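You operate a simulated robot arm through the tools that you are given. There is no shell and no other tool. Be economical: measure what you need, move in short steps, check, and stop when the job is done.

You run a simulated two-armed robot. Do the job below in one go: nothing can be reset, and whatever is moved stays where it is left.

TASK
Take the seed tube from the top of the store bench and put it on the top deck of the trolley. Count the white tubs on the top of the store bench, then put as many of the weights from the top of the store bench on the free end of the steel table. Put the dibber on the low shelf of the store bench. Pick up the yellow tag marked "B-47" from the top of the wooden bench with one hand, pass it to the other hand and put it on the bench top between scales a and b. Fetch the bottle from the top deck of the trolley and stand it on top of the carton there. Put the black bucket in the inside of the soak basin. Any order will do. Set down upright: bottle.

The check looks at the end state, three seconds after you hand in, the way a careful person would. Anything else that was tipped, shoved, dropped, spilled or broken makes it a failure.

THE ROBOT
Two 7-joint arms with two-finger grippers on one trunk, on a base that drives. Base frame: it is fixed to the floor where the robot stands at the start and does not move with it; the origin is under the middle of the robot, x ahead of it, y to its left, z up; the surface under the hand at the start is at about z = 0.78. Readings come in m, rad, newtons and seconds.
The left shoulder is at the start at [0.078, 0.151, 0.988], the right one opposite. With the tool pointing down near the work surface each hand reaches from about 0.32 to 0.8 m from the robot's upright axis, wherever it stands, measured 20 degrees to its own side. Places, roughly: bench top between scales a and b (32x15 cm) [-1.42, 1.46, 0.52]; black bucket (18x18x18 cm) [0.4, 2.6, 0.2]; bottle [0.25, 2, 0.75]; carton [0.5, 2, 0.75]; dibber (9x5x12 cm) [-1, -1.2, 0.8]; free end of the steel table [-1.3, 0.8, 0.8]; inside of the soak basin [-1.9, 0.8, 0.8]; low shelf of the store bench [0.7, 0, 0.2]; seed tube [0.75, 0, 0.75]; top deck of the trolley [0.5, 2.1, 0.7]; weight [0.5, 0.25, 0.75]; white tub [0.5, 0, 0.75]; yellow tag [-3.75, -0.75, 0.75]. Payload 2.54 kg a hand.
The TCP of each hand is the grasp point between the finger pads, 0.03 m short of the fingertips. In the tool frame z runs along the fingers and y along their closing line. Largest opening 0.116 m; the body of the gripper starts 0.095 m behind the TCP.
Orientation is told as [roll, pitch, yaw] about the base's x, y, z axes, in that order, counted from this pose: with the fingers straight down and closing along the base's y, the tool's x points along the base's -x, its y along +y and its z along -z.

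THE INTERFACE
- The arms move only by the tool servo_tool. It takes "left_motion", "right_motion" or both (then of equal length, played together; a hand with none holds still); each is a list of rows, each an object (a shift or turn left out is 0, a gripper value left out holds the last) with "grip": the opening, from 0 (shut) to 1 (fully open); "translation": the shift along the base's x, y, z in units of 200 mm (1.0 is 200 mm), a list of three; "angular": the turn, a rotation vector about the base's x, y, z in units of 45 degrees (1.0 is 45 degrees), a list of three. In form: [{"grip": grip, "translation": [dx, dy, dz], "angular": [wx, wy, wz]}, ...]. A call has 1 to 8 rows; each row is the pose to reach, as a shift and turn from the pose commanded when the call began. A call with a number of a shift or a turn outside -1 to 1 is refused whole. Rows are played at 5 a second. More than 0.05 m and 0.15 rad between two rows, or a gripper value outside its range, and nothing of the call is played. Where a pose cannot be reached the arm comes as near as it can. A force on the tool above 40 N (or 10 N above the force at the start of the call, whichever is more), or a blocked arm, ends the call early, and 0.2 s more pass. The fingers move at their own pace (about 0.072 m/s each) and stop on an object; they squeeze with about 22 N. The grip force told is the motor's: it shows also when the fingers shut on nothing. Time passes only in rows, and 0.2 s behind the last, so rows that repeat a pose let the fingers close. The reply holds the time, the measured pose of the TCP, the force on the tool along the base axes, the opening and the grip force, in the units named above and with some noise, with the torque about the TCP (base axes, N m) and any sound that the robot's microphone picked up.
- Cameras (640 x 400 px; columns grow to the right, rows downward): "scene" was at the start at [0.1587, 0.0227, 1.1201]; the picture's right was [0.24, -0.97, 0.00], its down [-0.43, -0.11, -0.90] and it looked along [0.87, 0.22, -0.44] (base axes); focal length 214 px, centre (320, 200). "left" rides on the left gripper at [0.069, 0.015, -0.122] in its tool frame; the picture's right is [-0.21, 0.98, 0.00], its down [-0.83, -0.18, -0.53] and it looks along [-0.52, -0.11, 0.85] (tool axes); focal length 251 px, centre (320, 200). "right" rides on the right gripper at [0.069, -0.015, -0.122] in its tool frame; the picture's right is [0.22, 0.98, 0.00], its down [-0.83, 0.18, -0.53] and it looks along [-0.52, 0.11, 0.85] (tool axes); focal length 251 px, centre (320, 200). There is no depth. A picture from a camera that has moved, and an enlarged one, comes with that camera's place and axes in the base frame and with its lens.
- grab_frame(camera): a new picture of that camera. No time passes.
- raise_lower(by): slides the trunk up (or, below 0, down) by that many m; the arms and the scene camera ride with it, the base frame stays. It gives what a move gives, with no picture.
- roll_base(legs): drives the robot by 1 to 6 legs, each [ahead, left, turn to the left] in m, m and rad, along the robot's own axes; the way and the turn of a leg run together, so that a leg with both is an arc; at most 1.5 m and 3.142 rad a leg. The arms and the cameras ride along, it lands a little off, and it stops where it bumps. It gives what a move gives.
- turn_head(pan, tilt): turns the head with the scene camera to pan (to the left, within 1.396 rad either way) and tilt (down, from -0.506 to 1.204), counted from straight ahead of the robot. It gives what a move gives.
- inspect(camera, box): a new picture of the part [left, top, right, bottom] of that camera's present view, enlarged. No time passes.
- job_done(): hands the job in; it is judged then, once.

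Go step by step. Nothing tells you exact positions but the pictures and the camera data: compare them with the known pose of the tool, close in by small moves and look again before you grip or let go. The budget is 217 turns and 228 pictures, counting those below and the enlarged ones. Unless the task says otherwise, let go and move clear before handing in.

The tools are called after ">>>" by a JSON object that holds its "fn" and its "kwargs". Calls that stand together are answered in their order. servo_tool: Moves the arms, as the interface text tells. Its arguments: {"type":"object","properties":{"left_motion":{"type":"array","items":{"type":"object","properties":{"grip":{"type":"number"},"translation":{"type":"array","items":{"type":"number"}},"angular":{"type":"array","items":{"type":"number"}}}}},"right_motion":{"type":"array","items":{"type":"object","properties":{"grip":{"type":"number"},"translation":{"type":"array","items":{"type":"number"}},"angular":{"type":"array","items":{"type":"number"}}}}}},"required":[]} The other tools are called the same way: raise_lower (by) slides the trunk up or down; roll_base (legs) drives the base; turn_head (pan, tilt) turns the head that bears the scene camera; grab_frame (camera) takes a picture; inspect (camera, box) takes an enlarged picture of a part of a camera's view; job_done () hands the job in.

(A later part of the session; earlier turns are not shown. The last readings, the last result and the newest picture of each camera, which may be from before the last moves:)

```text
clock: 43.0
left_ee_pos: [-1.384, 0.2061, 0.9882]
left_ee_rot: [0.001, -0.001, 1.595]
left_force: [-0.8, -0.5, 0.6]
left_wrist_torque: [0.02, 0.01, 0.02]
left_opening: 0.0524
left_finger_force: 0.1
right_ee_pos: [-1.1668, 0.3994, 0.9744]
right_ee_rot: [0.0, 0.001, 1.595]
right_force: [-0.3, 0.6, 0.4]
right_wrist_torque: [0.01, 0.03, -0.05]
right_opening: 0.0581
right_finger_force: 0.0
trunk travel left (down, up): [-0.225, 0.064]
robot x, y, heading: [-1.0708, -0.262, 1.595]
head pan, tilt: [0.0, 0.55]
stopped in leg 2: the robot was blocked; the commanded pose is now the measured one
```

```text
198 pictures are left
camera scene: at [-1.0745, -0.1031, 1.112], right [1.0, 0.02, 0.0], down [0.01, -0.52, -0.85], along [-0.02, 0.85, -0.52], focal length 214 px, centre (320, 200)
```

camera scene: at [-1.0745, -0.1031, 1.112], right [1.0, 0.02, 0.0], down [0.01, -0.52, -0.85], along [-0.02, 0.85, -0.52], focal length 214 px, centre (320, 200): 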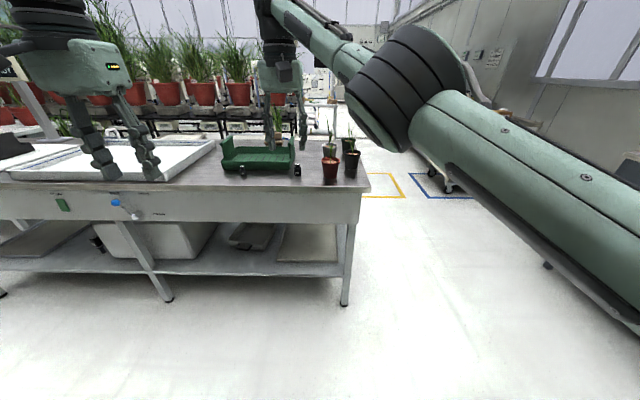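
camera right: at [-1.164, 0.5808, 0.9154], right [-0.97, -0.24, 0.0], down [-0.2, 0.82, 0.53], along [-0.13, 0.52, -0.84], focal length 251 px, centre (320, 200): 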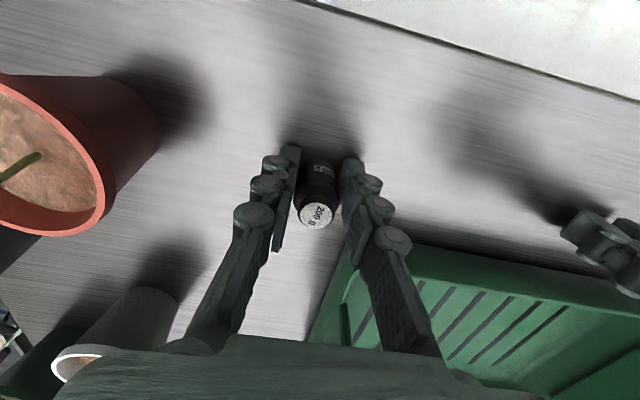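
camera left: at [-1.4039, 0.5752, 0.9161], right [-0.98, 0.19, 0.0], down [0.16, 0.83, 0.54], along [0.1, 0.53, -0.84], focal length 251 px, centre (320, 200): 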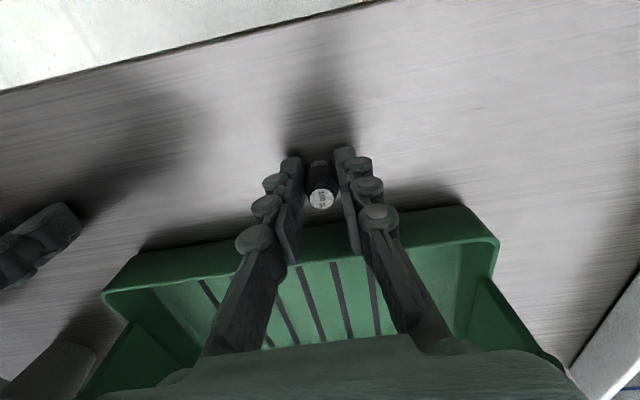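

The right hand is at an awkward stretch and the turn was blocked. I bring the right hand back to its own side and look about.

>>> {"fn": "servo_tool", "kwargs": {"right_motion": [{"translation": [0.2, 0, 0]}, {"translation": [0.4, 0, 0]}, {"translation": [0.6, 0, 0]}, {"translation": [0.7, -0.2, 0]}, {"translation": [0.7, -0.4, 0]}]}}

>>> {"fn": "turn_head", "kwargs": {"pan": -1.39, "tilt": 0.6}}

>>> {"fn": "grab_frame", "kwargs": {"camera": "scene"}}

>>> {"fn": "turn_head", "kwargs": {"pan": 1.39, "tilt": 0.6}}

>>> {"fn": "grab_frame", "kwargs": {"camera": "scene"}}

```text
clock: 44.2
left_ee_pos: [-1.3853, 0.206, 0.988]
left_ee_rot: [-0.001, -0.002, 1.594]
left_force: [0.0, 0.2, -0.2]
left_wrist_torque: [0.03, -0.01, -0.01]
left_opening: 0.0522
left_finger_force: 0.1
right_ee_pos: [-1.0256, 0.318, 0.9749]
right_ee_rot: [-0.001, 0.0, 1.593]
right_force: [-0.1, -0.7, -0.2]
right_wrist_torque: [0.03, -0.05, -0.01]
right_opening: 0.058
right_finger_force: 0.1
trunk travel left (down, up): [-0.225, 0.064]
robot x, y, heading: [-1.0713, -0.2598, 1.592]
head pan, tilt: [0.0, 0.55]
```

```text
clock: 45.8
left_ee_pos: [-1.3844, 0.2056, 0.9884]
left_ee_rot: [0.0, 0.0, 1.597]
left_force: [0.8, 0.6, 0.0]
left_wrist_torque: [0.04, 0.01, -0.01]
left_opening: 0.0521
left_finger_force: 0.0
right_ee_pos: [-1.0262, 0.3186, 0.9757]
right_ee_rot: [-0.001, 0.001, 1.596]
right_force: [0.5, 0.2, 0.3]
right_wrist_torque: [0.02, -0.01, 0.03]
right_opening: 0.0582
right_finger_force: 0.1
trunk travel left (down, up): [-0.225, 0.064]
robot x, y, heading: [-1.0735, -0.2567, 1.597]
head pan, tilt: [-1.389, 0.6]
```

```text
197 pictures are left
camera scene: at [-0.9859, -0.1746, 1.1075], right [0.2, -0.98, 0.0], down [-0.55, -0.12, -0.83], along [0.81, 0.17, -0.56], focal length 214 px, centre (320, 200)
```

scene: 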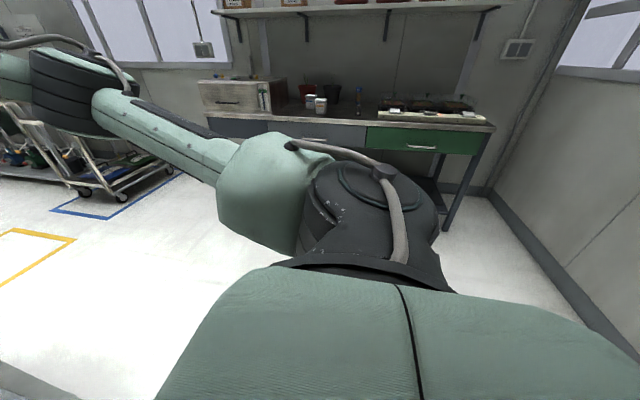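

```text
clock: 48.2
left_ee_pos: [-1.385, 0.205, 0.9886]
left_ee_rot: [0.001, 0.0, 1.596]
left_force: [0.2, -0.3, 0.3]
left_wrist_torque: [-0.04, -0.01, -0.02]
left_opening: 0.0522
left_finger_force: 0.1
right_ee_pos: [-1.0257, 0.3195, 0.9751]
right_ee_rot: [0.002, 0.001, 1.594]
right_force: [0.3, -0.4, 0.8]
right_wrist_torque: [-0.03, -0.02, -0.02]
right_opening: 0.0579
right_finger_force: 0.0
trunk travel left (down, up): [-0.225, 0.064]
robot x, y, heading: [-1.0724, -0.2609, 1.595]
head pan, tilt: [1.389, 0.6]
```

```text
196 pictures are left
camera scene: at [-1.1597, -0.1787, 1.1075], right [0.16, 0.99, 0.0], down [0.56, -0.09, -0.83], along [-0.81, 0.13, -0.56], focal length 214 px, centre (320, 200)
```

scene: 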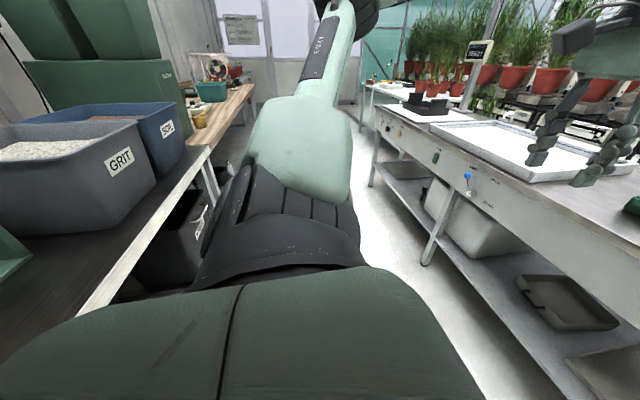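

A bench with grit bins stands right behind me, and the dibber is far back near the window wall. I go round to the bench's end and approach it facing −x.

>>> {"fn": "roll_base", "kwargs": {"legs": [[0.2, 0, 0], [0, -0.66, 0], [0, 0, 1.54], [0, 0.6, 0]]}}

>>> {"fn": "turn_head", "kwargs": {"pan": 0.3, "tilt": 0.45}}

>>> {"fn": "grab_frame", "kwargs": {"camera": "scene"}}

>>> {"fn": "turn_head", "kwargs": {"pan": 1.39, "tilt": 0.45}}

>>> {"fn": "grab_frame", "kwargs": {"camera": "scene"}}

```text
clock: 64.0
left_ee_pos: [-0.9136, -0.7822, 0.996]
left_ee_rot: [0.0, -0.012, 3.118]
left_force: [10.6, 0.4, 7.2]
left_wrist_torque: [-0.27, 1.29, 0.44]
left_opening: 0.0521
left_finger_force: 0.0
right_ee_pos: [-1.0112, -0.4193, 0.9755]
right_ee_rot: [0.0, -0.002, 3.118]
right_force: [-0.2, 0.0, 0.9]
right_wrist_torque: [0.03, 0.06, 0.01]
right_opening: 0.0579
right_finger_force: 0.1
trunk travel left (down, up): [-0.225, 0.064]
robot x, y, heading: [-0.4381, -0.4964, 3.118]
head pan, tilt: [1.389, 0.6]
stopped in leg 4: the force on the tool passed its limit at 45 N (the readings are from after the stop); the commanded pose is now the measured one
```

```text
clock: 65.3
left_ee_pos: [-0.9147, -0.7817, 0.9956]
left_ee_rot: [-0.002, -0.014, 3.117]
left_force: [12.8, -1.9, 13.8]
left_wrist_torque: [-0.37, 1.63, 0.56]
left_opening: 0.0522
left_finger_force: 0.1
right_ee_pos: [-1.0111, -0.4191, 0.9764]
right_ee_rot: [0.001, -0.003, 3.119]
right_force: [0.1, -0.5, 0.4]
right_wrist_torque: [-0.02, -0.01, 0.03]
right_opening: 0.058
right_finger_force: 0.1
trunk travel left (down, up): [-0.225, 0.064]
robot x, y, heading: [-0.4369, -0.4917, 3.118]
head pan, tilt: [0.3, 0.45]
```

```text
195 pictures are left
camera scene: at [-0.5882, -0.5157, 1.1215], right [-0.27, 0.96, 0.0], down [0.42, 0.12, -0.9], along [-0.87, -0.25, -0.43], focal length 214 px, centre (320, 200)
```

scene: 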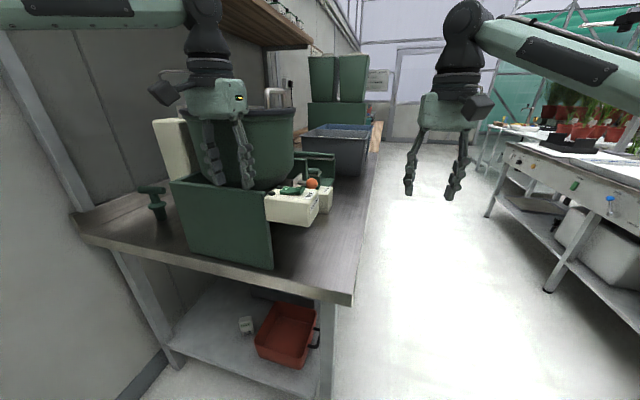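

```text
clock: 66.7
left_ee_pos: [-0.915, -0.7819, 0.9942]
left_ee_rot: [0.0, -0.012, 3.118]
left_force: [11.3, -0.1, 15.0]
left_wrist_torque: [-0.58, 1.53, 0.49]
left_opening: 0.0522
left_finger_force: 0.0
right_ee_pos: [-1.0109, -0.4188, 0.9768]
right_ee_rot: [0.0, -0.003, 3.119]
right_force: [0.3, 0.9, 0.1]
right_wrist_torque: [-0.02, 0.0, 0.01]
right_opening: 0.0581
right_finger_force: 0.1
trunk travel left (down, up): [-0.225, 0.064]
robot x, y, heading: [-0.4354, -0.496, 3.119]
head pan, tilt: [1.389, 0.45]
```

```text
194 pictures are left
camera scene: at [-0.5186, -0.5802, 1.1214], right [-0.98, 0.2, 0.0], down [0.09, 0.43, -0.9], along [-0.18, -0.88, -0.43], focal length 214 px, centre (320, 200)
```

scene: 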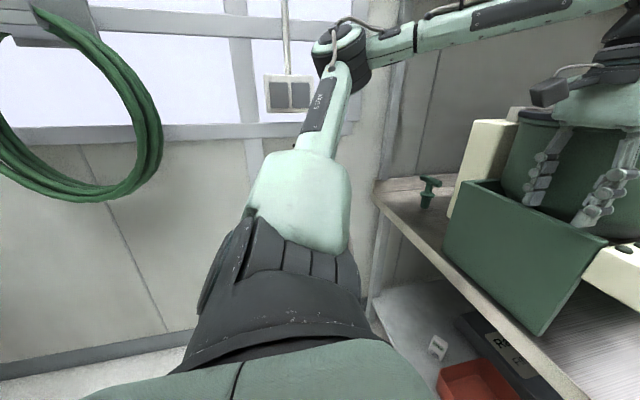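

My left hand touched the green machine on this bench. I look through the left camera before backing off.

>>> {"fn": "grab_frame", "kwargs": {"camera": "left"}}

>>> {"fn": "inspect", "kwargs": {"camera": "scene", "box": [360, 100, 640, 300]}}

```text
193 pictures are left
camera left: at [-0.8438, -0.7988, 1.1161], right [-0.24, -0.97, 0.0], down [-0.81, 0.2, 0.54], along [-0.53, 0.13, -0.84], focal length 251 px, centre (320, 200)
```

left: 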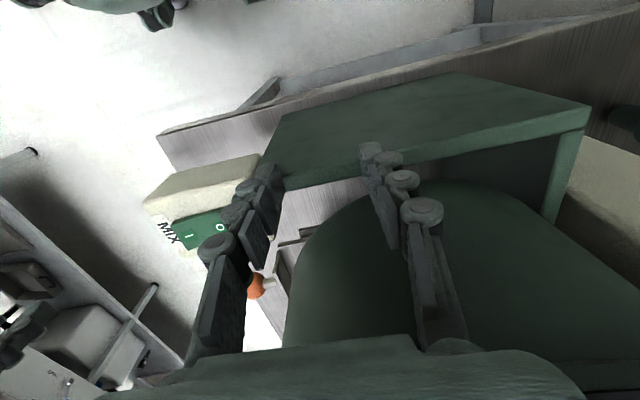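

```text
2.00 times, centred on (500, 200) of scene
camera zoom: at [-0.5186, -0.5802, 1.1214], right [-0.98, 0.2, 0.0], down [0.09, 0.43, -0.9], along [-0.18, -0.88, -0.43], focal length 429 px, centre (-40, 200)
```

zoom: 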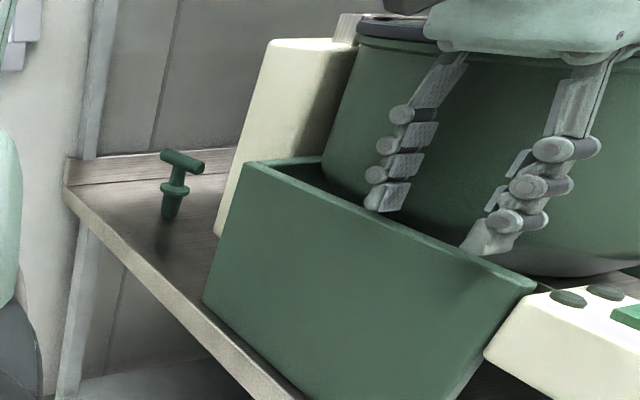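

The hand presses on the mixer's drum. I draw it straight back and up, away from the drum.

>>> {"fn": "servo_tool", "kwargs": {"left_motion": [{"translation": [0.1, 0, 0.02]}, {"translation": [0.3, 0.05, 0.1]}, {"translation": [0.52, 0.1, 0.2]}]}}

>>> {"fn": "grab_frame", "kwargs": {"camera": "left"}}

>>> {"fn": "grab_frame", "kwargs": {"camera": "scene"}}

```text
clock: 67.5
left_ee_pos: [-0.811, -0.7626, 1.0333]
left_ee_rot: [-0.001, -0.008, 3.118]
left_force: [0.2, 0.2, 0.1]
left_wrist_torque: [-0.03, -0.01, -0.01]
left_opening: 0.0521
left_finger_force: 0.1
right_ee_pos: [-1.0118, -0.4204, 0.9764]
right_ee_rot: [0.0, 0.001, 3.118]
right_force: [0.0, -1.3, 0.1]
right_wrist_torque: [0.02, 0.01, -0.02]
right_opening: 0.0581
right_finger_force: 0.1
trunk travel left (down, up): [-0.225, 0.064]
robot x, y, heading: [-0.4379, -0.4945, 3.117]
head pan, tilt: [1.389, 0.45]
```

```text
191 pictures are left
camera left: at [-0.7408, -0.7794, 1.1543], right [-0.24, -0.97, 0.0], down [-0.82, 0.2, 0.54], along [-0.53, 0.13, -0.84], focal length 251 px, centre (320, 200)
```

left: 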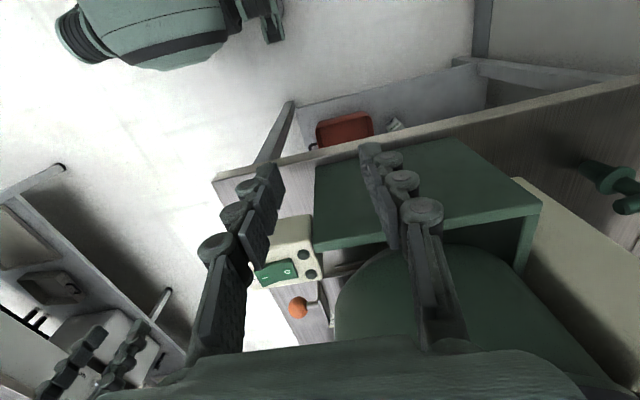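

```text
190 pictures are left
camera scene: at [-0.5201, -0.5808, 1.1211], right [-0.98, 0.2, 0.0], down [0.09, 0.43, -0.9], along [-0.18, -0.88, -0.43], focal length 214 px, centre (320, 200)
```

scene: 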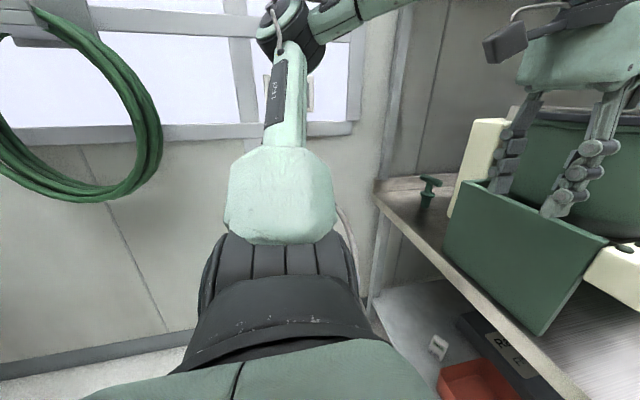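

The mixer looks unmoved. I pull the right hand back behind the bench end as well, then slide left towards the window wall.

>>> {"fn": "servo_tool", "kwargs": {"right_motion": [{"translation": [0.24, 0, 0]}, {"translation": [0.48, 0, 0]}, {"translation": [0.72, 0, 0]}, {"translation": [0.96, 0, 0]}], "left_motion": [{"translation": [0.1, 0, 0.02]}, {"translation": [0.15, 0.05, 0.04]}, {"translation": [0.15, 0.1, 0.04]}, {"translation": [0.15, 0.1, 0.04]}]}}

>>> {"fn": "roll_base", "kwargs": {"legs": [[0, 0.28, 0]]}}

>>> {"fn": "turn_head", "kwargs": {"pan": 0.6, "tilt": 0.55}}

>>> {"fn": "grab_frame", "kwargs": {"camera": "scene"}}

>>> {"fn": "grab_frame", "kwargs": {"camera": "left"}}

```text
clock: 68.5
left_ee_pos: [-0.7823, -0.7426, 1.0405]
left_ee_rot: [-0.001, -0.012, 3.116]
left_force: [0.1, 0.6, -0.1]
left_wrist_torque: [0.01, 0.01, 0.0]
left_opening: 0.0521
left_finger_force: 0.0
right_ee_pos: [-0.8193, -0.4204, 0.9755]
right_ee_rot: [0.0, 0.0, 3.118]
right_force: [0.0, -0.8, 0.1]
right_wrist_torque: [0.02, -0.02, -0.01]
right_opening: 0.0578
right_finger_force: 0.0
trunk travel left (down, up): [-0.225, 0.064]
robot x, y, heading: [-0.4376, -0.496, 3.117]
head pan, tilt: [1.389, 0.45]
```

```text
clock: 71.8
left_ee_pos: [-0.7906, -1.0286, 1.0421]
left_ee_rot: [-0.003, -0.008, 3.112]
left_force: [-0.7, 0.2, 0.3]
left_wrist_torque: [0.0, 0.01, 0.01]
left_opening: 0.0523
left_finger_force: 0.1
right_ee_pos: [-0.8271, -0.7062, 0.9759]
right_ee_rot: [0.0, -0.002, 3.114]
right_force: [-0.1, -0.1, -0.3]
right_wrist_torque: [0.04, -0.03, 0.0]
right_opening: 0.058
right_finger_force: 0.0
trunk travel left (down, up): [-0.225, 0.064]
robot x, y, heading: [-0.4438, -0.7791, 3.114]
head pan, tilt: [1.389, 0.45]
```

```text
clock: 72.9
left_ee_pos: [-0.7909, -1.029, 1.0423]
left_ee_rot: [0.001, -0.009, 3.112]
left_force: [-0.4, 0.1, -0.4]
left_wrist_torque: [-0.01, 0.02, 0.01]
left_opening: 0.0521
left_finger_force: 0.0
right_ee_pos: [-0.8286, -0.7049, 0.9743]
right_ee_rot: [-0.002, 0.001, 3.113]
right_force: [0.5, -0.2, -0.4]
right_wrist_torque: [0.0, 0.0, 0.0]
right_opening: 0.0579
right_finger_force: 0.0
trunk travel left (down, up): [-0.225, 0.064]
robot x, y, heading: [-0.4406, -0.7755, 3.112]
head pan, tilt: [0.6, 0.55]
```

```text
189 pictures are left
camera scene: at [-0.5849, -0.8263, 1.112], right [-0.54, 0.84, 0.0], down [0.44, 0.28, -0.85], along [-0.72, -0.46, -0.52], focal length 214 px, centre (320, 200)
```

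scene: 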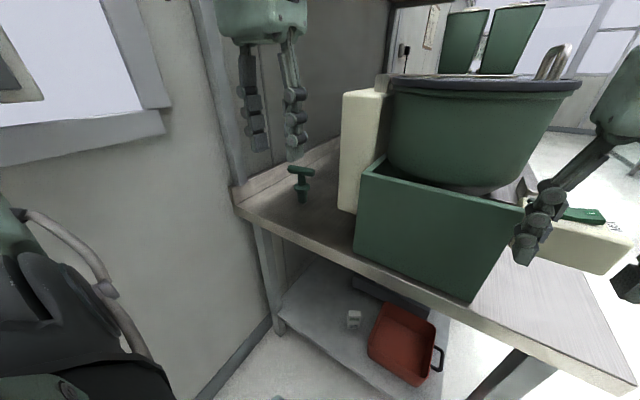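

```text
188 pictures are left
camera left: at [-0.7203, -1.046, 1.1627], right [-0.24, -0.97, 0.0], down [-0.81, 0.21, 0.54], along [-0.53, 0.13, -0.84], focal length 251 px, centre (320, 200)
```

left: 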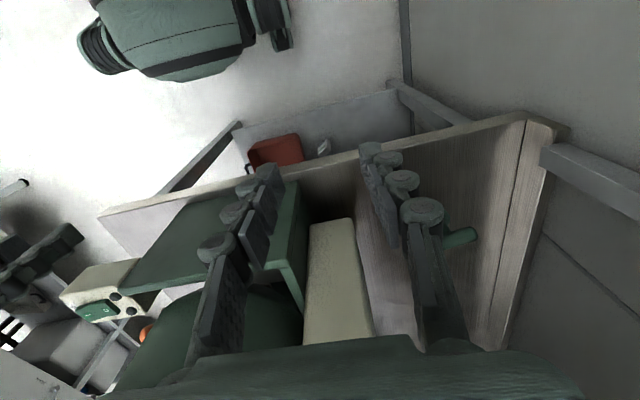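

>>> {"fn": "inspect", "kwargs": {"camera": "scene", "box": [230, 130, 370, 230]}}

```text
4.00 times, centred on (300, 180) of scene
camera zoom: at [-0.5849, -0.8263, 1.112], right [-0.54, 0.84, 0.0], down [0.44, 0.28, -0.85], along [-0.72, -0.46, -0.52], focal length 858 px, centre (400, 280)
```

zoom: 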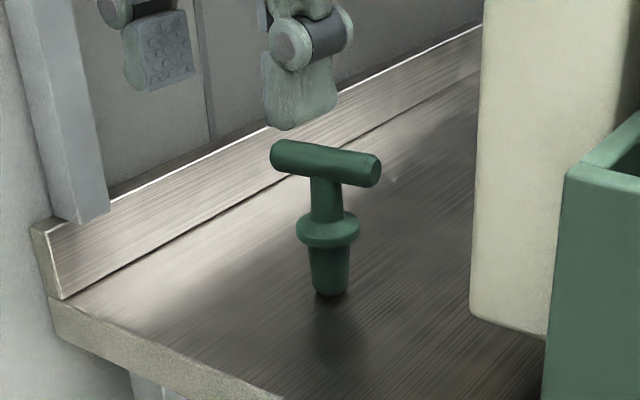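

The dibber stands at about (−1.018, −1.163), base z≈0.77, handle axis at z≈0.875 running nearly along y. I turn the left gripper to close across the handle and move over it.

>>> {"fn": "servo_tool", "kwargs": {"left_motion": [{"translation": [0, -0.11, 0], "angular": [0, 0, -0.17], "grip": 0.55}, {"translation": [0, -0.22, 0], "angular": [0, 0, -0.34]}, {"translation": [0, -0.33, 0], "angular": [0, 0, -0.51]}, {"translation": [0, -0.44, 0], "angular": [0, 0, -0.68]}, {"translation": [0, -0.56, 0], "angular": [0, 0, -0.85]}, {"translation": [0, -0.67, 0], "angular": [0, 0, -1.0]}]}}

>>> {"fn": "servo_tool", "kwargs": {"left_motion": [{"translation": [-0.2, 0, 0], "angular": [0, 0, -0.15]}, {"translation": [-0.4, 0, 0], "angular": [0, 0, -0.3]}, {"translation": [-0.6, 0, 0], "angular": [0, 0, -0.45]}, {"translation": [-0.8, 0, 0], "angular": [0, 0, -0.6]}, {"translation": [-0.95, 0, 0], "angular": [0, 0, -0.6]}]}}

>>> {"fn": "grab_frame", "kwargs": {"camera": "left"}}

>>> {"fn": "grab_frame", "kwargs": {"camera": "scene"}}

```text
clock: 74.3
left_ee_pos: [-0.7935, -1.1459, 1.0492]
left_ee_rot: [0.013, 0.012, 2.322]
left_force: [-0.1, -0.3, 0.2]
left_wrist_torque: [0.02, -0.03, 0.01]
left_opening: 0.0638
left_finger_force: 0.0
right_ee_pos: [-0.8287, -0.6925, 0.9745]
right_ee_rot: [0.017, 0.004, 3.113]
right_force: [0.9, 0.5, 0.0]
right_wrist_torque: [-0.05, -0.02, 0.01]
right_opening: 0.0579
right_finger_force: 0.1
trunk travel left (down, up): [-0.225, 0.064]
robot x, y, heading: [-0.4429, -0.7812, 3.11]
head pan, tilt: [0.6, 0.55]
```

```text
clock: 75.5
left_ee_pos: [-0.9813, -1.1606, 1.0422]
left_ee_rot: [-0.001, -0.009, 1.851]
left_force: [1.4, 0.3, -0.5]
left_wrist_torque: [0.05, -0.02, -0.03]
left_opening: 0.0637
left_finger_force: 0.0
right_ee_pos: [-0.8276, -0.7051, 0.9759]
right_ee_rot: [-0.001, -0.001, 3.112]
right_force: [-0.1, 0.2, 0.5]
right_wrist_torque: [0.0, -0.03, 0.03]
right_opening: 0.058
right_finger_force: 0.1
trunk travel left (down, up): [-0.225, 0.064]
robot x, y, heading: [-0.4437, -0.7799, 3.114]
head pan, tilt: [0.6, 0.55]
```

```text
186 pictures are left
camera left: at [-0.9754, -1.2337, 1.1635], right [-1.0, -0.07, 0.0], down [-0.05, 0.84, 0.54], along [-0.04, 0.54, -0.84], focal length 251 px, centre (320, 200)
```

left: 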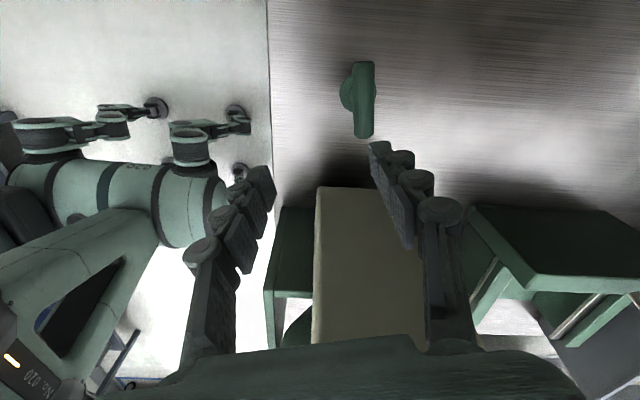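

```text
185 pictures are left
camera scene: at [-0.5853, -0.8261, 1.1119], right [-0.54, 0.84, 0.0], down [0.44, 0.28, -0.85], along [-0.72, -0.46, -0.52], focal length 214 px, centre (320, 200)
```

scene: 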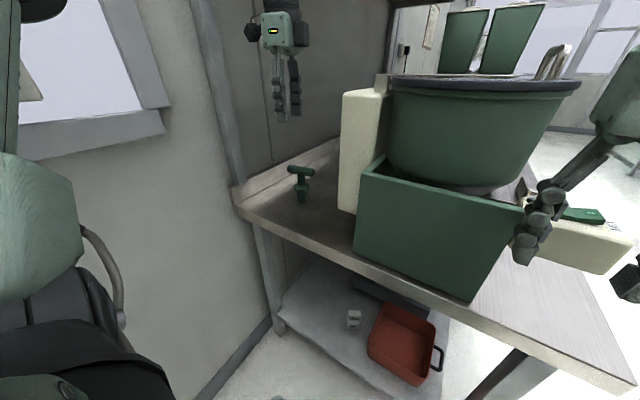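

The handle's centre is at about (−1.027, −1.176) with its axis close to the gripper's cross direction. I align, lower and grip it.

>>> {"fn": "servo_tool", "kwargs": {"left_motion": [{"translation": [-0.225, -0.07, 0], "angular": [0, 0, -0.15]}, {"translation": [-0.225, -0.07, -0.23], "angular": [0, 0, -0.15]}, {"translation": [-0.225, -0.07, -0.43], "angular": [0, 0, -0.15]}]}}

>>> {"fn": "grab_frame", "kwargs": {"camera": "left"}}

>>> {"fn": "inspect", "kwargs": {"camera": "scene", "box": [230, 90, 370, 230]}}

```text
clock: 76.3
left_ee_pos: [-1.0256, -1.176, 0.9553]
left_ee_rot: [-0.002, -0.01, 1.736]
left_force: [-0.1, 0.2, -0.3]
left_wrist_torque: [0.03, 0.02, 0.0]
left_opening: 0.0635
left_finger_force: 0.1
right_ee_pos: [-0.8276, -0.7047, 0.9756]
right_ee_rot: [-0.001, 0.001, 3.113]
right_force: [-0.3, -0.9, 0.8]
right_wrist_torque: [0.04, -0.01, 0.01]
right_opening: 0.0582
right_finger_force: 0.1
trunk travel left (down, up): [-0.225, 0.064]
robot x, y, heading: [-0.4409, -0.779, 3.111]
head pan, tilt: [0.6, 0.55]
```

```text
184 pictures are left
camera left: at [-1.0283, -1.2486, 1.078], right [-1.0, 0.05, 0.0], down [0.04, 0.84, 0.54], along [0.03, 0.54, -0.84], focal length 251 px, centre (320, 200)
```

left: 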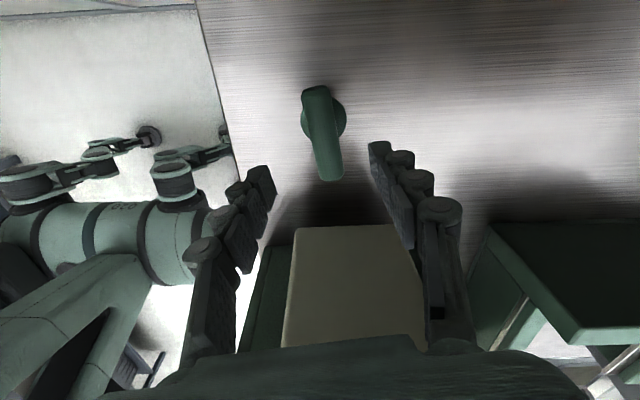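

```text
2.86 times, centred on (300, 160) of scene
camera zoom: at [-0.5851, -0.8265, 1.112], right [-0.54, 0.84, 0.0], down [0.44, 0.28, -0.85], along [-0.72, -0.46, -0.52], focal length 613 px, centre (377, 314)
```

zoom: 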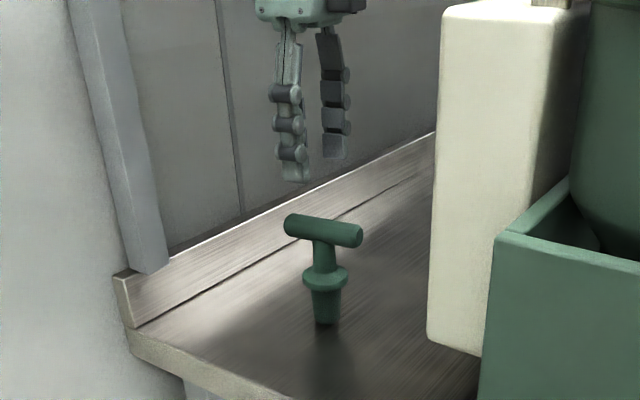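

>>> {"fn": "servo_tool", "kwargs": {"left_motion": [{"translation": [-0.007, -0.02, -0.2]}, {"translation": [-0.007, -0.02, -0.38]}, {"translation": [-0.007, -0.02, -0.435]}, {"translation": [-0.007, -0.02, -0.435], "grip": 0}, {"translation": [-0.007, -0.02, -0.435]}, {"translation": [-0.007, -0.02, -0.435]}, {"translation": [-0.007, -0.02, -0.435]}]}}

>>> {"fn": "grab_frame", "kwargs": {"camera": "left"}}

>>> {"fn": "inspect", "kwargs": {"camera": "scene", "box": [230, 90, 370, 230]}}

```text
clock: 77.9
left_ee_pos: [-1.0278, -1.1795, 0.8701]
left_ee_rot: [-0.002, -0.012, 1.736]
left_force: [-0.2, -0.3, 0.5]
left_wrist_torque: [-0.02, 0.01, 0.02]
left_opening: 0.0218
left_finger_force: 22.6
right_ee_pos: [-0.8279, -0.7044, 0.9755]
right_ee_rot: [0.0, 0.001, 3.113]
right_force: [-1.3, -0.6, 0.8]
right_wrist_torque: [-0.04, 0.01, 0.02]
right_opening: 0.0581
right_finger_force: 0.1
trunk travel left (down, up): [-0.225, 0.064]
robot x, y, heading: [-0.4419, -0.7796, 3.116]
head pan, tilt: [0.6, 0.55]
```

```text
182 pictures are left
camera left: at [-1.0299, -1.2521, 0.9906], right [-1.0, 0.05, 0.0], down [0.04, 0.84, 0.54], along [0.03, 0.54, -0.84], focal length 251 px, centre (320, 200)
```

left: 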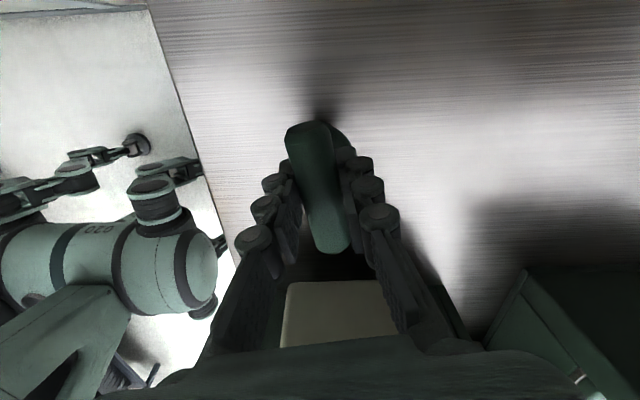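

```text
2.86 times, centred on (300, 160) of scene
camera zoom: at [-0.585, -0.8263, 1.112], right [-0.54, 0.84, 0.0], down [0.44, 0.28, -0.85], along [-0.72, -0.46, -0.52], focal length 613 px, centre (377, 314)
```

zoom: 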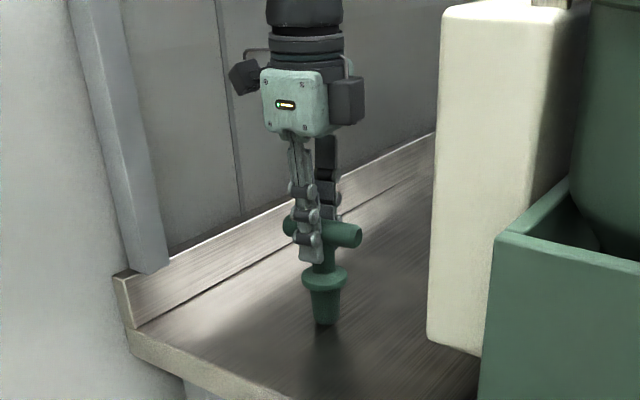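

The dibber is held. I lift it, draw back and turn the wrist back straight.

>>> {"fn": "servo_tool", "kwargs": {"left_motion": [{"translation": [0, 0, 0.24]}, {"translation": [0, 0, 0.48]}, {"translation": [0, 0, 0.72]}, {"translation": [0.1, 0, 0.9]}, {"translation": [0.34, 0, 0.9]}, {"translation": [0.58, 0, 0.9]}, {"translation": [0.8, 0, 0.9]}, {"translation": [1, 0, 0.9]}]}}

>>> {"fn": "servo_tool", "kwargs": {"left_motion": [{"translation": [0.05, 0.1, 0], "angular": [0, 0, 0.17]}, {"translation": [0.1, 0.2, 0], "angular": [0, 0, 0.34]}, {"translation": [0.15, 0.3, 0], "angular": [0, 0, 0.51]}, {"translation": [0.2, 0.4, 0], "angular": [0, 0, 0.68]}, {"translation": [0.2, 0.5, 0], "angular": [0, 0, 0.85]}, {"translation": [0.2, 0.6, 0], "angular": [0, 0, 1.0]}]}}

>>> {"fn": "servo_tool", "kwargs": {"left_motion": [{"angular": [0, 0, 0.17]}, {"angular": [0, 0, 0.34]}, {"angular": [0, 0, 0.51]}, {"angular": [0, 0, 0.68]}, {"angular": [0, 0, 0.75]}]}}

>>> {"fn": "roll_base", "kwargs": {"legs": [[0, -0.5, 0], [-0.1, 0, 0]]}}

>>> {"fn": "grab_frame", "kwargs": {"camera": "scene"}}

```text
clock: 79.7
left_ee_pos: [-0.8303, -1.1714, 1.051]
left_ee_rot: [-0.002, 0.005, 1.733]
left_force: [0.3, -0.7, -0.3]
left_wrist_torque: [0.0, 0.04, 0.0]
left_opening: 0.0221
left_finger_force: 22.3
right_ee_pos: [-0.8313, -0.6956, 0.975]
right_ee_rot: [0.011, 0.002, 3.109]
right_force: [0.5, -0.2, 0.2]
right_wrist_torque: [0.0, 0.03, 0.0]
right_opening: 0.058
right_finger_force: 0.1
trunk travel left (down, up): [-0.225, 0.064]
robot x, y, heading: [-0.441, -0.7779, 3.112]
head pan, tilt: [0.6, 0.55]
```

```text
clock: 81.1
left_ee_pos: [-0.7862, -1.0619, 1.0501]
left_ee_rot: [-0.001, -0.008, 2.526]
left_force: [0.0, -0.1, 0.2]
left_wrist_torque: [-0.02, 0.0, 0.01]
left_opening: 0.0219
left_finger_force: 22.1
right_ee_pos: [-0.8276, -0.7054, 0.9748]
right_ee_rot: [0.0, 0.0, 3.113]
right_force: [0.6, 0.3, 0.3]
right_wrist_torque: [-0.02, 0.0, 0.01]
right_opening: 0.058
right_finger_force: 0.0
trunk travel left (down, up): [-0.225, 0.064]
robot x, y, heading: [-0.4464, -0.774, 3.113]
head pan, tilt: [0.6, 0.55]
```

```text
clock: 82.3
left_ee_pos: [-0.7876, -1.0594, 1.0489]
left_ee_rot: [-0.002, -0.008, 3.113]
left_force: [0.6, 0.2, -0.6]
left_wrist_torque: [-0.02, 0.0, 0.01]
left_opening: 0.022
left_finger_force: 21.8
right_ee_pos: [-0.827, -0.7063, 0.9759]
right_ee_rot: [-0.002, 0.001, 3.114]
right_force: [-0.8, 0.0, -0.8]
right_wrist_torque: [-0.01, 0.01, 0.0]
right_opening: 0.058
right_finger_force: 0.1
trunk travel left (down, up): [-0.225, 0.064]
robot x, y, heading: [-0.4435, -0.7781, 3.11]
head pan, tilt: [0.6, 0.55]
```

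```text
clock: 88.3
left_ee_pos: [-0.6762, -0.5689, 1.0491]
left_ee_rot: [0.0, -0.01, 3.114]
left_force: [0.4, 0.8, -1.3]
left_wrist_torque: [0.01, 0.03, 0.02]
left_opening: 0.0223
left_finger_force: 21.5
right_ee_pos: [-0.7172, -0.2127, 0.9765]
right_ee_rot: [-0.001, 0.0, 3.115]
right_force: [-0.7, 0.7, -0.6]
right_wrist_torque: [0.0, 0.03, -0.01]
right_opening: 0.058
right_finger_force: 0.0
trunk travel left (down, up): [-0.225, 0.064]
robot x, y, heading: [-0.334, -0.289, 3.116]
head pan, tilt: [0.6, 0.55]
```

```text
180 pictures are left
camera scene: at [-0.4744, -0.3336, 1.1121], right [-0.54, 0.84, 0.0], down [0.44, 0.28, -0.85], along [-0.72, -0.46, -0.52], focal length 214 px, centre (320, 200)
```

scene: 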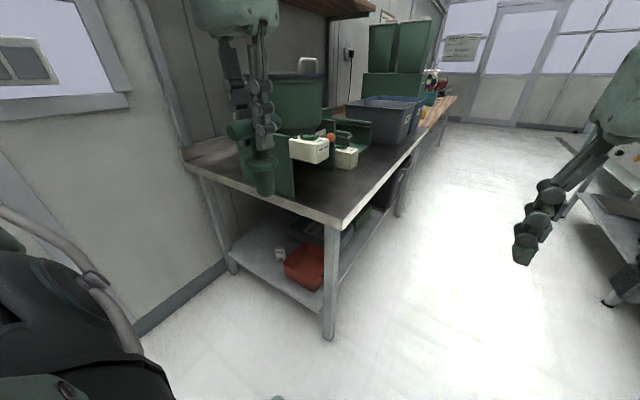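

Now I turn round to face the store bench and look at its low shelf.

>>> {"fn": "roll_base", "kwargs": {"legs": [[0, 0, -3.11], [-0.25, 0.2, 0]]}}

>>> {"fn": "turn_head", "kwargs": {"pan": 0.0, "tilt": 0.6}}

>>> {"fn": "grab_frame", "kwargs": {"camera": "scene"}}

```text
clock: 98.5
left_ee_pos: [-0.2242, 0.196, 1.0491]
left_ee_rot: [-0.003, -0.01, -0.043]
left_force: [0.4, 0.1, -0.7]
left_wrist_torque: [0.02, 0.01, 0.01]
left_opening: 0.022
left_finger_force: 21.9
right_ee_pos: [-0.1888, -0.1618, 0.9748]
right_ee_rot: [0.0, -0.001, -0.04]
right_force: [0.3, 0.1, -0.8]
right_wrist_torque: [-0.03, 0.03, -0.01]
right_opening: 0.0578
right_finger_force: 0.1
trunk travel left (down, up): [-0.225, 0.064]
robot x, y, heading: [-0.5711, -0.0786, -0.041]
head pan, tilt: [0.6, 0.55]
```

```text
clock: 99.5
left_ee_pos: [-0.2247, 0.1946, 1.048]
left_ee_rot: [-0.002, -0.009, -0.043]
left_force: [-0.4, -0.5, -0.8]
left_wrist_torque: [0.02, -0.02, 0.02]
left_opening: 0.0222
left_finger_force: 21.6
right_ee_pos: [-0.1886, -0.1596, 0.9759]
right_ee_rot: [0.001, 0.0, -0.041]
right_force: [-0.6, -0.2, 0.1]
right_wrist_torque: [0.02, -0.02, 0.02]
right_opening: 0.0581
right_finger_force: 0.1
trunk travel left (down, up): [-0.225, 0.064]
robot x, y, heading: [-0.577, -0.0795, -0.041]
head pan, tilt: [0.0, 0.6]
```

```text
179 pictures are left
camera scene: at [-0.4139, -0.0863, 1.1075], right [-0.04, -1.0, 0.0], down [-0.56, 0.02, -0.83], along [0.82, -0.03, -0.56], focal length 214 px, centre (320, 200)
```

scene: 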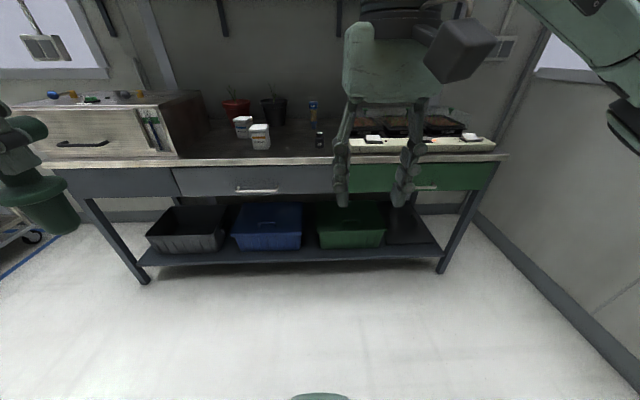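

>>> {"fn": "inspect", "kwargs": {"camera": "scene", "box": [120, 180, 500, 290]}}

>>> {"fn": "inspect", "kwargs": {"camera": "scene", "box": [370, 180, 490, 280]}}

```text
1.68 times, centred on (310, 235) of scene
camera zoom: at [-0.4139, -0.0863, 1.1075], right [-0.04, -1.0, 0.0], down [-0.56, 0.02, -0.83], along [0.82, -0.03, -0.56], focal length 361 px, centre (337, 141)
```

zoom: 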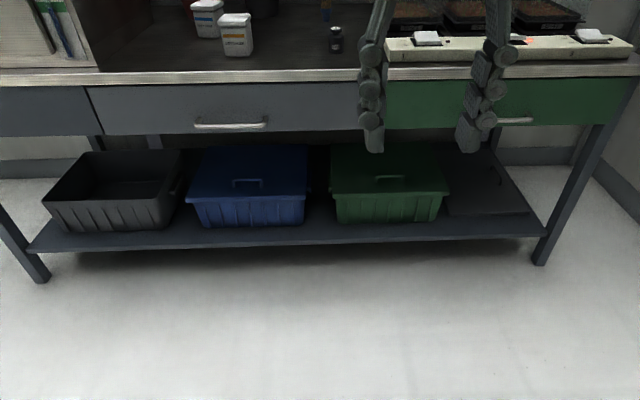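

```text
4.00 times, centred on (430, 230) of scene
camera zoom: at [-0.4139, -0.0863, 1.1075], right [-0.04, -1.0, 0.0], down [-0.56, 0.02, -0.83], along [0.82, -0.03, -0.56], focal length 858 px, centre (-120, 80)
```

zoom: 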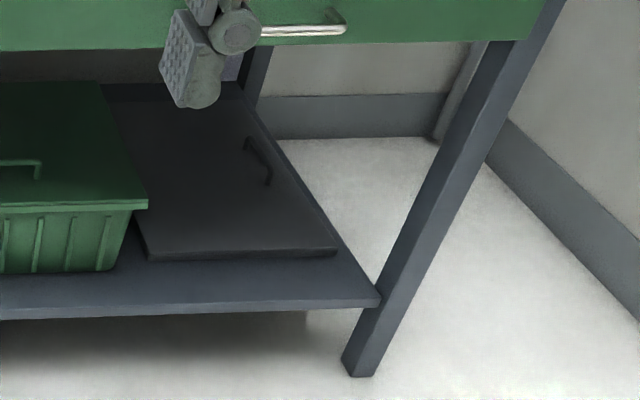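

On the shelf there is clear space in front of and between the blue and green bins. I'll lay the dibber there with its stem pointing in, so I lower the trunk and swing the gripper forward.

>>> {"fn": "raise_lower", "kwargs": {"by": -0.225}}

>>> {"fn": "servo_tool", "kwargs": {"left_motion": [{"translation": [0, 0, -0.1], "angular": [0, 0, -0.17]}, {"translation": [0, 0, -0.2], "angular": [0, 0, -0.34]}, {"translation": [0, 0, -0.3], "angular": [0, 0, -0.51]}, {"translation": [0, 0, -0.4], "angular": [0, 0, -0.68]}, {"translation": [0, 0, -0.5], "angular": [0, 0, -0.85]}, {"translation": [0, 0, -0.6], "angular": [0, 0, -1.0]}]}}

>>> {"fn": "servo_tool", "kwargs": {"left_motion": [{"translation": [0, 0, -0.1], "angular": [0, 0, -0.17]}, {"translation": [0, 0, -0.2], "angular": [0, 0, -0.34]}, {"translation": [0, 0, -0.3], "angular": [0, 0, -0.51]}, {"translation": [0, 0, -0.4], "angular": [0, 0, -0.68]}, {"translation": [0, 0, -0.5], "angular": [0, 0, -0.85]}, {"translation": [0, 0, -0.5], "angular": [0, 0, -0.92]}]}}

>>> {"fn": "servo_tool", "kwargs": {"left_motion": [{"translation": [0.1, 0, -0.1], "angular": [0, -0.17, 0]}, {"translation": [0.2, 0, -0.2], "angular": [0, -0.34, 0]}, {"translation": [0.3, 0, -0.25], "angular": [0, -0.51, 0]}, {"translation": [0.4, 0, -0.3], "angular": [0, -0.68, 0]}, {"translation": [0.5, 0, -0.3], "angular": [0, -0.85, 0]}, {"translation": [0.5, 0, -0.3], "angular": [0, -1.0, 0]}]}}

>>> {"fn": "grab_frame", "kwargs": {"camera": "left"}}

>>> {"fn": "grab_frame", "kwargs": {"camera": "scene"}}

```text
clock: 101.8
left_ee_pos: [-0.2249, 0.1955, 0.824]
left_ee_rot: [-0.001, -0.008, -0.045]
left_force: [-0.4, 0.9, -1.1]
left_wrist_torque: [0.0, -0.02, 0.0]
left_opening: 0.0217
left_finger_force: 21.8
right_ee_pos: [-0.189, -0.1614, 0.75]
right_ee_rot: [-0.001, 0.001, -0.04]
right_force: [0.3, -0.5, 0.3]
right_wrist_torque: [-0.01, 0.02, 0.0]
right_opening: 0.0579
right_finger_force: 0.1
trunk travel left (down, up): [0.0, 0.289]
robot x, y, heading: [-0.575, -0.0826, -0.045]
head pan, tilt: [0.0, 0.6]
```

```text
clock: 103.2
left_ee_pos: [-0.2252, 0.1951, 0.7039]
left_ee_rot: [0.0, -0.01, -0.829]
left_force: [0.4, 0.6, -1.2]
left_wrist_torque: [-0.01, 0.02, -0.01]
left_opening: 0.0221
left_finger_force: 22.1
right_ee_pos: [-0.1891, -0.1604, 0.7507]
right_ee_rot: [0.002, 0.001, -0.041]
right_force: [-0.6, -0.4, 0.0]
right_wrist_torque: [0.02, 0.0, 0.02]
right_opening: 0.0578
right_finger_force: 0.1
trunk travel left (down, up): [0.0, 0.289]
robot x, y, heading: [-0.5722, -0.0811, -0.04]
head pan, tilt: [0.0, 0.6]
```

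```text
clock: 104.6
left_ee_pos: [-0.2238, 0.1958, 0.6036]
left_ee_rot: [0.0, -0.009, -1.552]
left_force: [-0.1, 0.3, -0.7]
left_wrist_torque: [-0.04, -0.02, -0.04]
left_opening: 0.0219
left_finger_force: 21.9
right_ee_pos: [-0.1891, -0.1601, 0.7496]
right_ee_rot: [0.0, 0.0, -0.041]
right_force: [0.7, 0.4, -0.8]
right_wrist_torque: [0.0, 0.0, -0.01]
right_opening: 0.0581
right_finger_force: 0.1
trunk travel left (down, up): [0.0, 0.289]
robot x, y, heading: [-0.5734, -0.0814, -0.041]
head pan, tilt: [0.0, 0.6]
```

```text
clock: 106.0
left_ee_pos: [-0.0874, 0.2071, 0.5347]
left_ee_rot: [0.785, -0.02, -1.565]
left_force: [0.2, 0.5, -0.7]
left_wrist_torque: [0.01, 0.05, -0.03]
left_opening: 0.0219
left_finger_force: 22.6
left hand out of reach, approached as far as the arm can: row 3, 4, 5, 6
right_ee_pos: [-0.1895, -0.1605, 0.7498]
right_ee_rot: [-0.001, -0.001, -0.04]
right_force: [0.9, -0.7, 0.0]
right_wrist_torque: [0.06, 0.02, -0.03]
right_opening: 0.0578
right_finger_force: 0.0
trunk travel left (down, up): [0.0, 0.289]
robot x, y, heading: [-0.5684, -0.0815, -0.041]
head pan, tilt: [0.0, 0.6]
```

```text
176 pictures are left
camera left: at [-0.1628, 0.2776, 0.6305], right [0.69, -0.2, 0.69], down [-0.5, -0.82, 0.27], along [0.52, -0.53, -0.67], focal length 251 px, centre (320, 200)
```

left: 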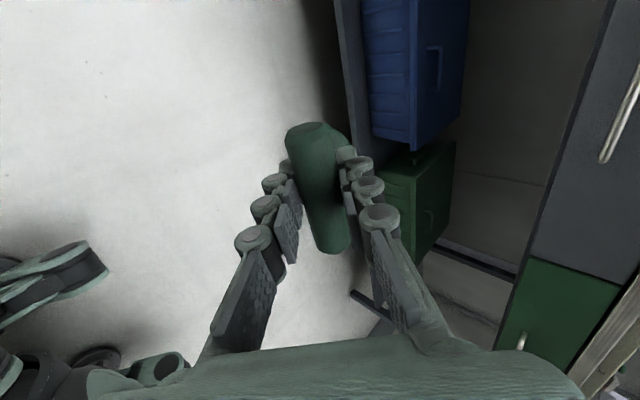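

```text
175 pictures are left
camera scene: at [-0.414, -0.0865, 0.8825], right [-0.04, -1.0, 0.0], down [-0.56, 0.02, -0.83], along [0.82, -0.03, -0.56], focal length 214 px, centre (320, 200)
```

scene: 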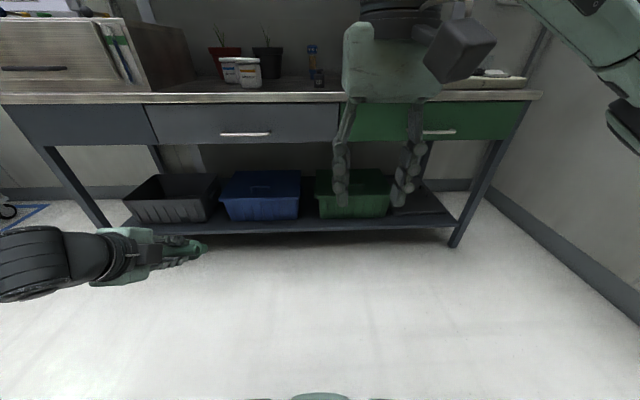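

>>> {"fn": "servo_tool", "kwargs": {"left_motion": [{"translation": [-0.1, 0, -0.2]}, {"translation": [-0.2, 0, -0.4]}, {"translation": [-0.2, 0, -0.6]}, {"translation": [-0.2, 0, -0.8]}, {"translation": [-0.2, 0, -1.0]}]}}

>>> {"fn": "inspect", "kwargs": {"camera": "scene", "box": [200, 160, 420, 260]}}

```text
clock: 107.2
left_ee_pos: [-0.1277, 0.2079, 0.3333]
left_ee_rot: [0.785, -0.019, -1.563]
left_force: [0.3, 0.1, -0.7]
left_wrist_torque: [0.01, 0.0, -0.03]
left_opening: 0.022
left_finger_force: 21.9
right_ee_pos: [-0.1889, -0.1607, 0.751]
right_ee_rot: [0.0, 0.001, -0.04]
right_force: [-0.3, 0.5, -0.4]
right_wrist_torque: [0.01, -0.01, -0.02]
right_opening: 0.0581
right_finger_force: 0.1
trunk travel left (down, up): [0.0, 0.289]
robot x, y, heading: [-0.5739, -0.0795, -0.035]
head pan, tilt: [0.0, 0.6]
```

```text
2.91 times, centred on (310, 210) of scene
camera zoom: at [-0.414, -0.0865, 0.8825], right [-0.04, -1.0, 0.0], down [-0.56, 0.02, -0.83], along [0.82, -0.03, -0.56], focal length 624 px, centre (349, 171)
```

zoom: 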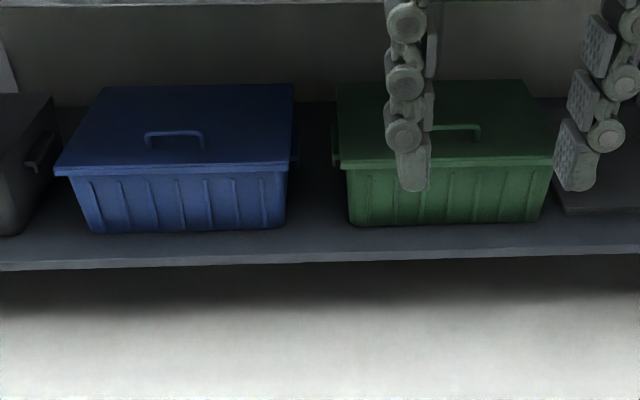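

The reach works. I raise the right hand clear of the bench top, then drive in front of the gap between the bins (y ≈ −0.06).

>>> {"fn": "servo_tool", "kwargs": {"right_motion": [{"translation": [0, 0, 0.24]}, {"translation": [0, 0, 0.48]}, {"translation": [0, 0, 0.72]}, {"translation": [0, 0, 0.96]}]}}

>>> {"fn": "roll_base", "kwargs": {"legs": [[0, 0, 0.04], [0, -0.28, 0], [0.4, 0, 0]]}}

>>> {"fn": "grab_frame", "kwargs": {"camera": "left"}}

>>> {"fn": "turn_head", "kwargs": {"pan": 0.6, "tilt": 1.1}}

>>> {"fn": "grab_frame", "kwargs": {"camera": "scene"}}

```text
clock: 108.2
left_ee_pos: [-0.1278, 0.2091, 0.3326]
left_ee_rot: [0.784, -0.021, -1.563]
left_force: [0.1, -0.1, -1.0]
left_wrist_torque: [0.0, 0.03, 0.02]
left_opening: 0.0221
left_finger_force: 22.1
right_ee_pos: [-0.1895, -0.1624, 0.9411]
right_ee_rot: [0.0, 0.0, -0.04]
right_force: [0.5, 0.9, 0.0]
right_wrist_torque: [0.03, 0.08, 0.01]
right_opening: 0.0579
right_finger_force: 0.0
trunk travel left (down, up): [0.0, 0.289]
robot x, y, heading: [-0.5726, -0.0803, -0.038]
head pan, tilt: [0.0, 0.6]
```

```text
clock: 114.0
left_ee_pos: [0.2523, -0.0669, 0.3324]
left_ee_rot: [0.786, -0.022, -1.531]
left_force: [0.1, 1.0, -0.6]
left_wrist_torque: [0.01, 0.01, 0.01]
left_opening: 0.022
left_finger_force: 22.0
right_ee_pos: [0.2041, -0.4399, 0.9414]
right_ee_rot: [0.0, 0.001, -0.009]
right_force: [-0.1, -0.9, 0.9]
right_wrist_torque: [0.04, -0.01, -0.01]
right_opening: 0.058
right_finger_force: 0.1
trunk travel left (down, up): [0.0, 0.289]
robot x, y, heading: [-0.18, -0.368, -0.006]
head pan, tilt: [0.0, 0.6]
```

```text
173 pictures are left
camera left: at [0.1753, 0.0003, 0.429], right [0.7, -0.17, 0.69], down [-0.47, -0.84, 0.27], along [0.54, -0.51, -0.67], focal length 251 px, centre (320, 200)
```

left: 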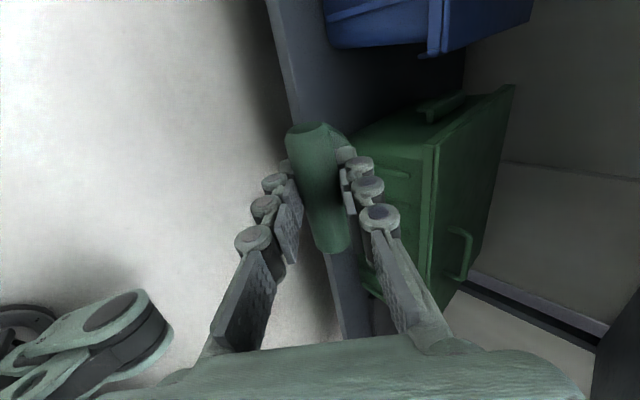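

```text
clock: 115.0
left_ee_pos: [0.2531, -0.0671, 0.3328]
left_ee_rot: [0.784, -0.021, -1.533]
left_force: [0.2, -0.4, -1.3]
left_wrist_torque: [0.0, 0.01, -0.01]
left_opening: 0.0218
left_finger_force: 21.6
right_ee_pos: [0.2027, -0.4399, 0.9416]
right_ee_rot: [0.0, 0.001, -0.008]
right_force: [0.7, -0.2, -0.6]
right_wrist_torque: [-0.03, 0.03, 0.01]
right_opening: 0.0582
right_finger_force: 0.1
trunk travel left (down, up): [0.0, 0.289]
robot x, y, heading: [-0.1834, -0.3712, -0.012]
head pan, tilt: [0.6, 1.1]
```

```text
172 pictures are left
camera scene: at [-0.0595, -0.3356, 0.8439], right [0.56, -0.83, 0.0], down [-0.74, -0.5, -0.45], along [0.38, 0.25, -0.89], focal length 214 px, centre (320, 200)
```

scene: 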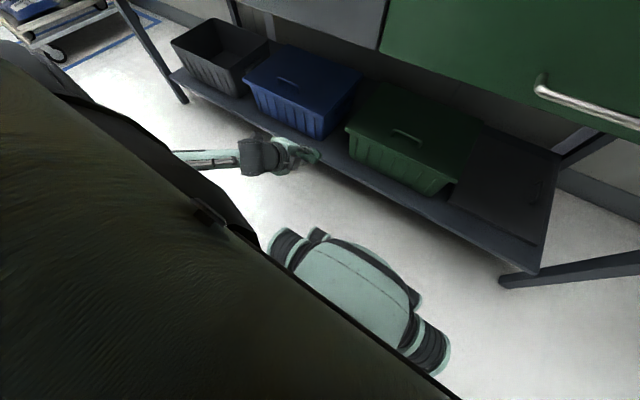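

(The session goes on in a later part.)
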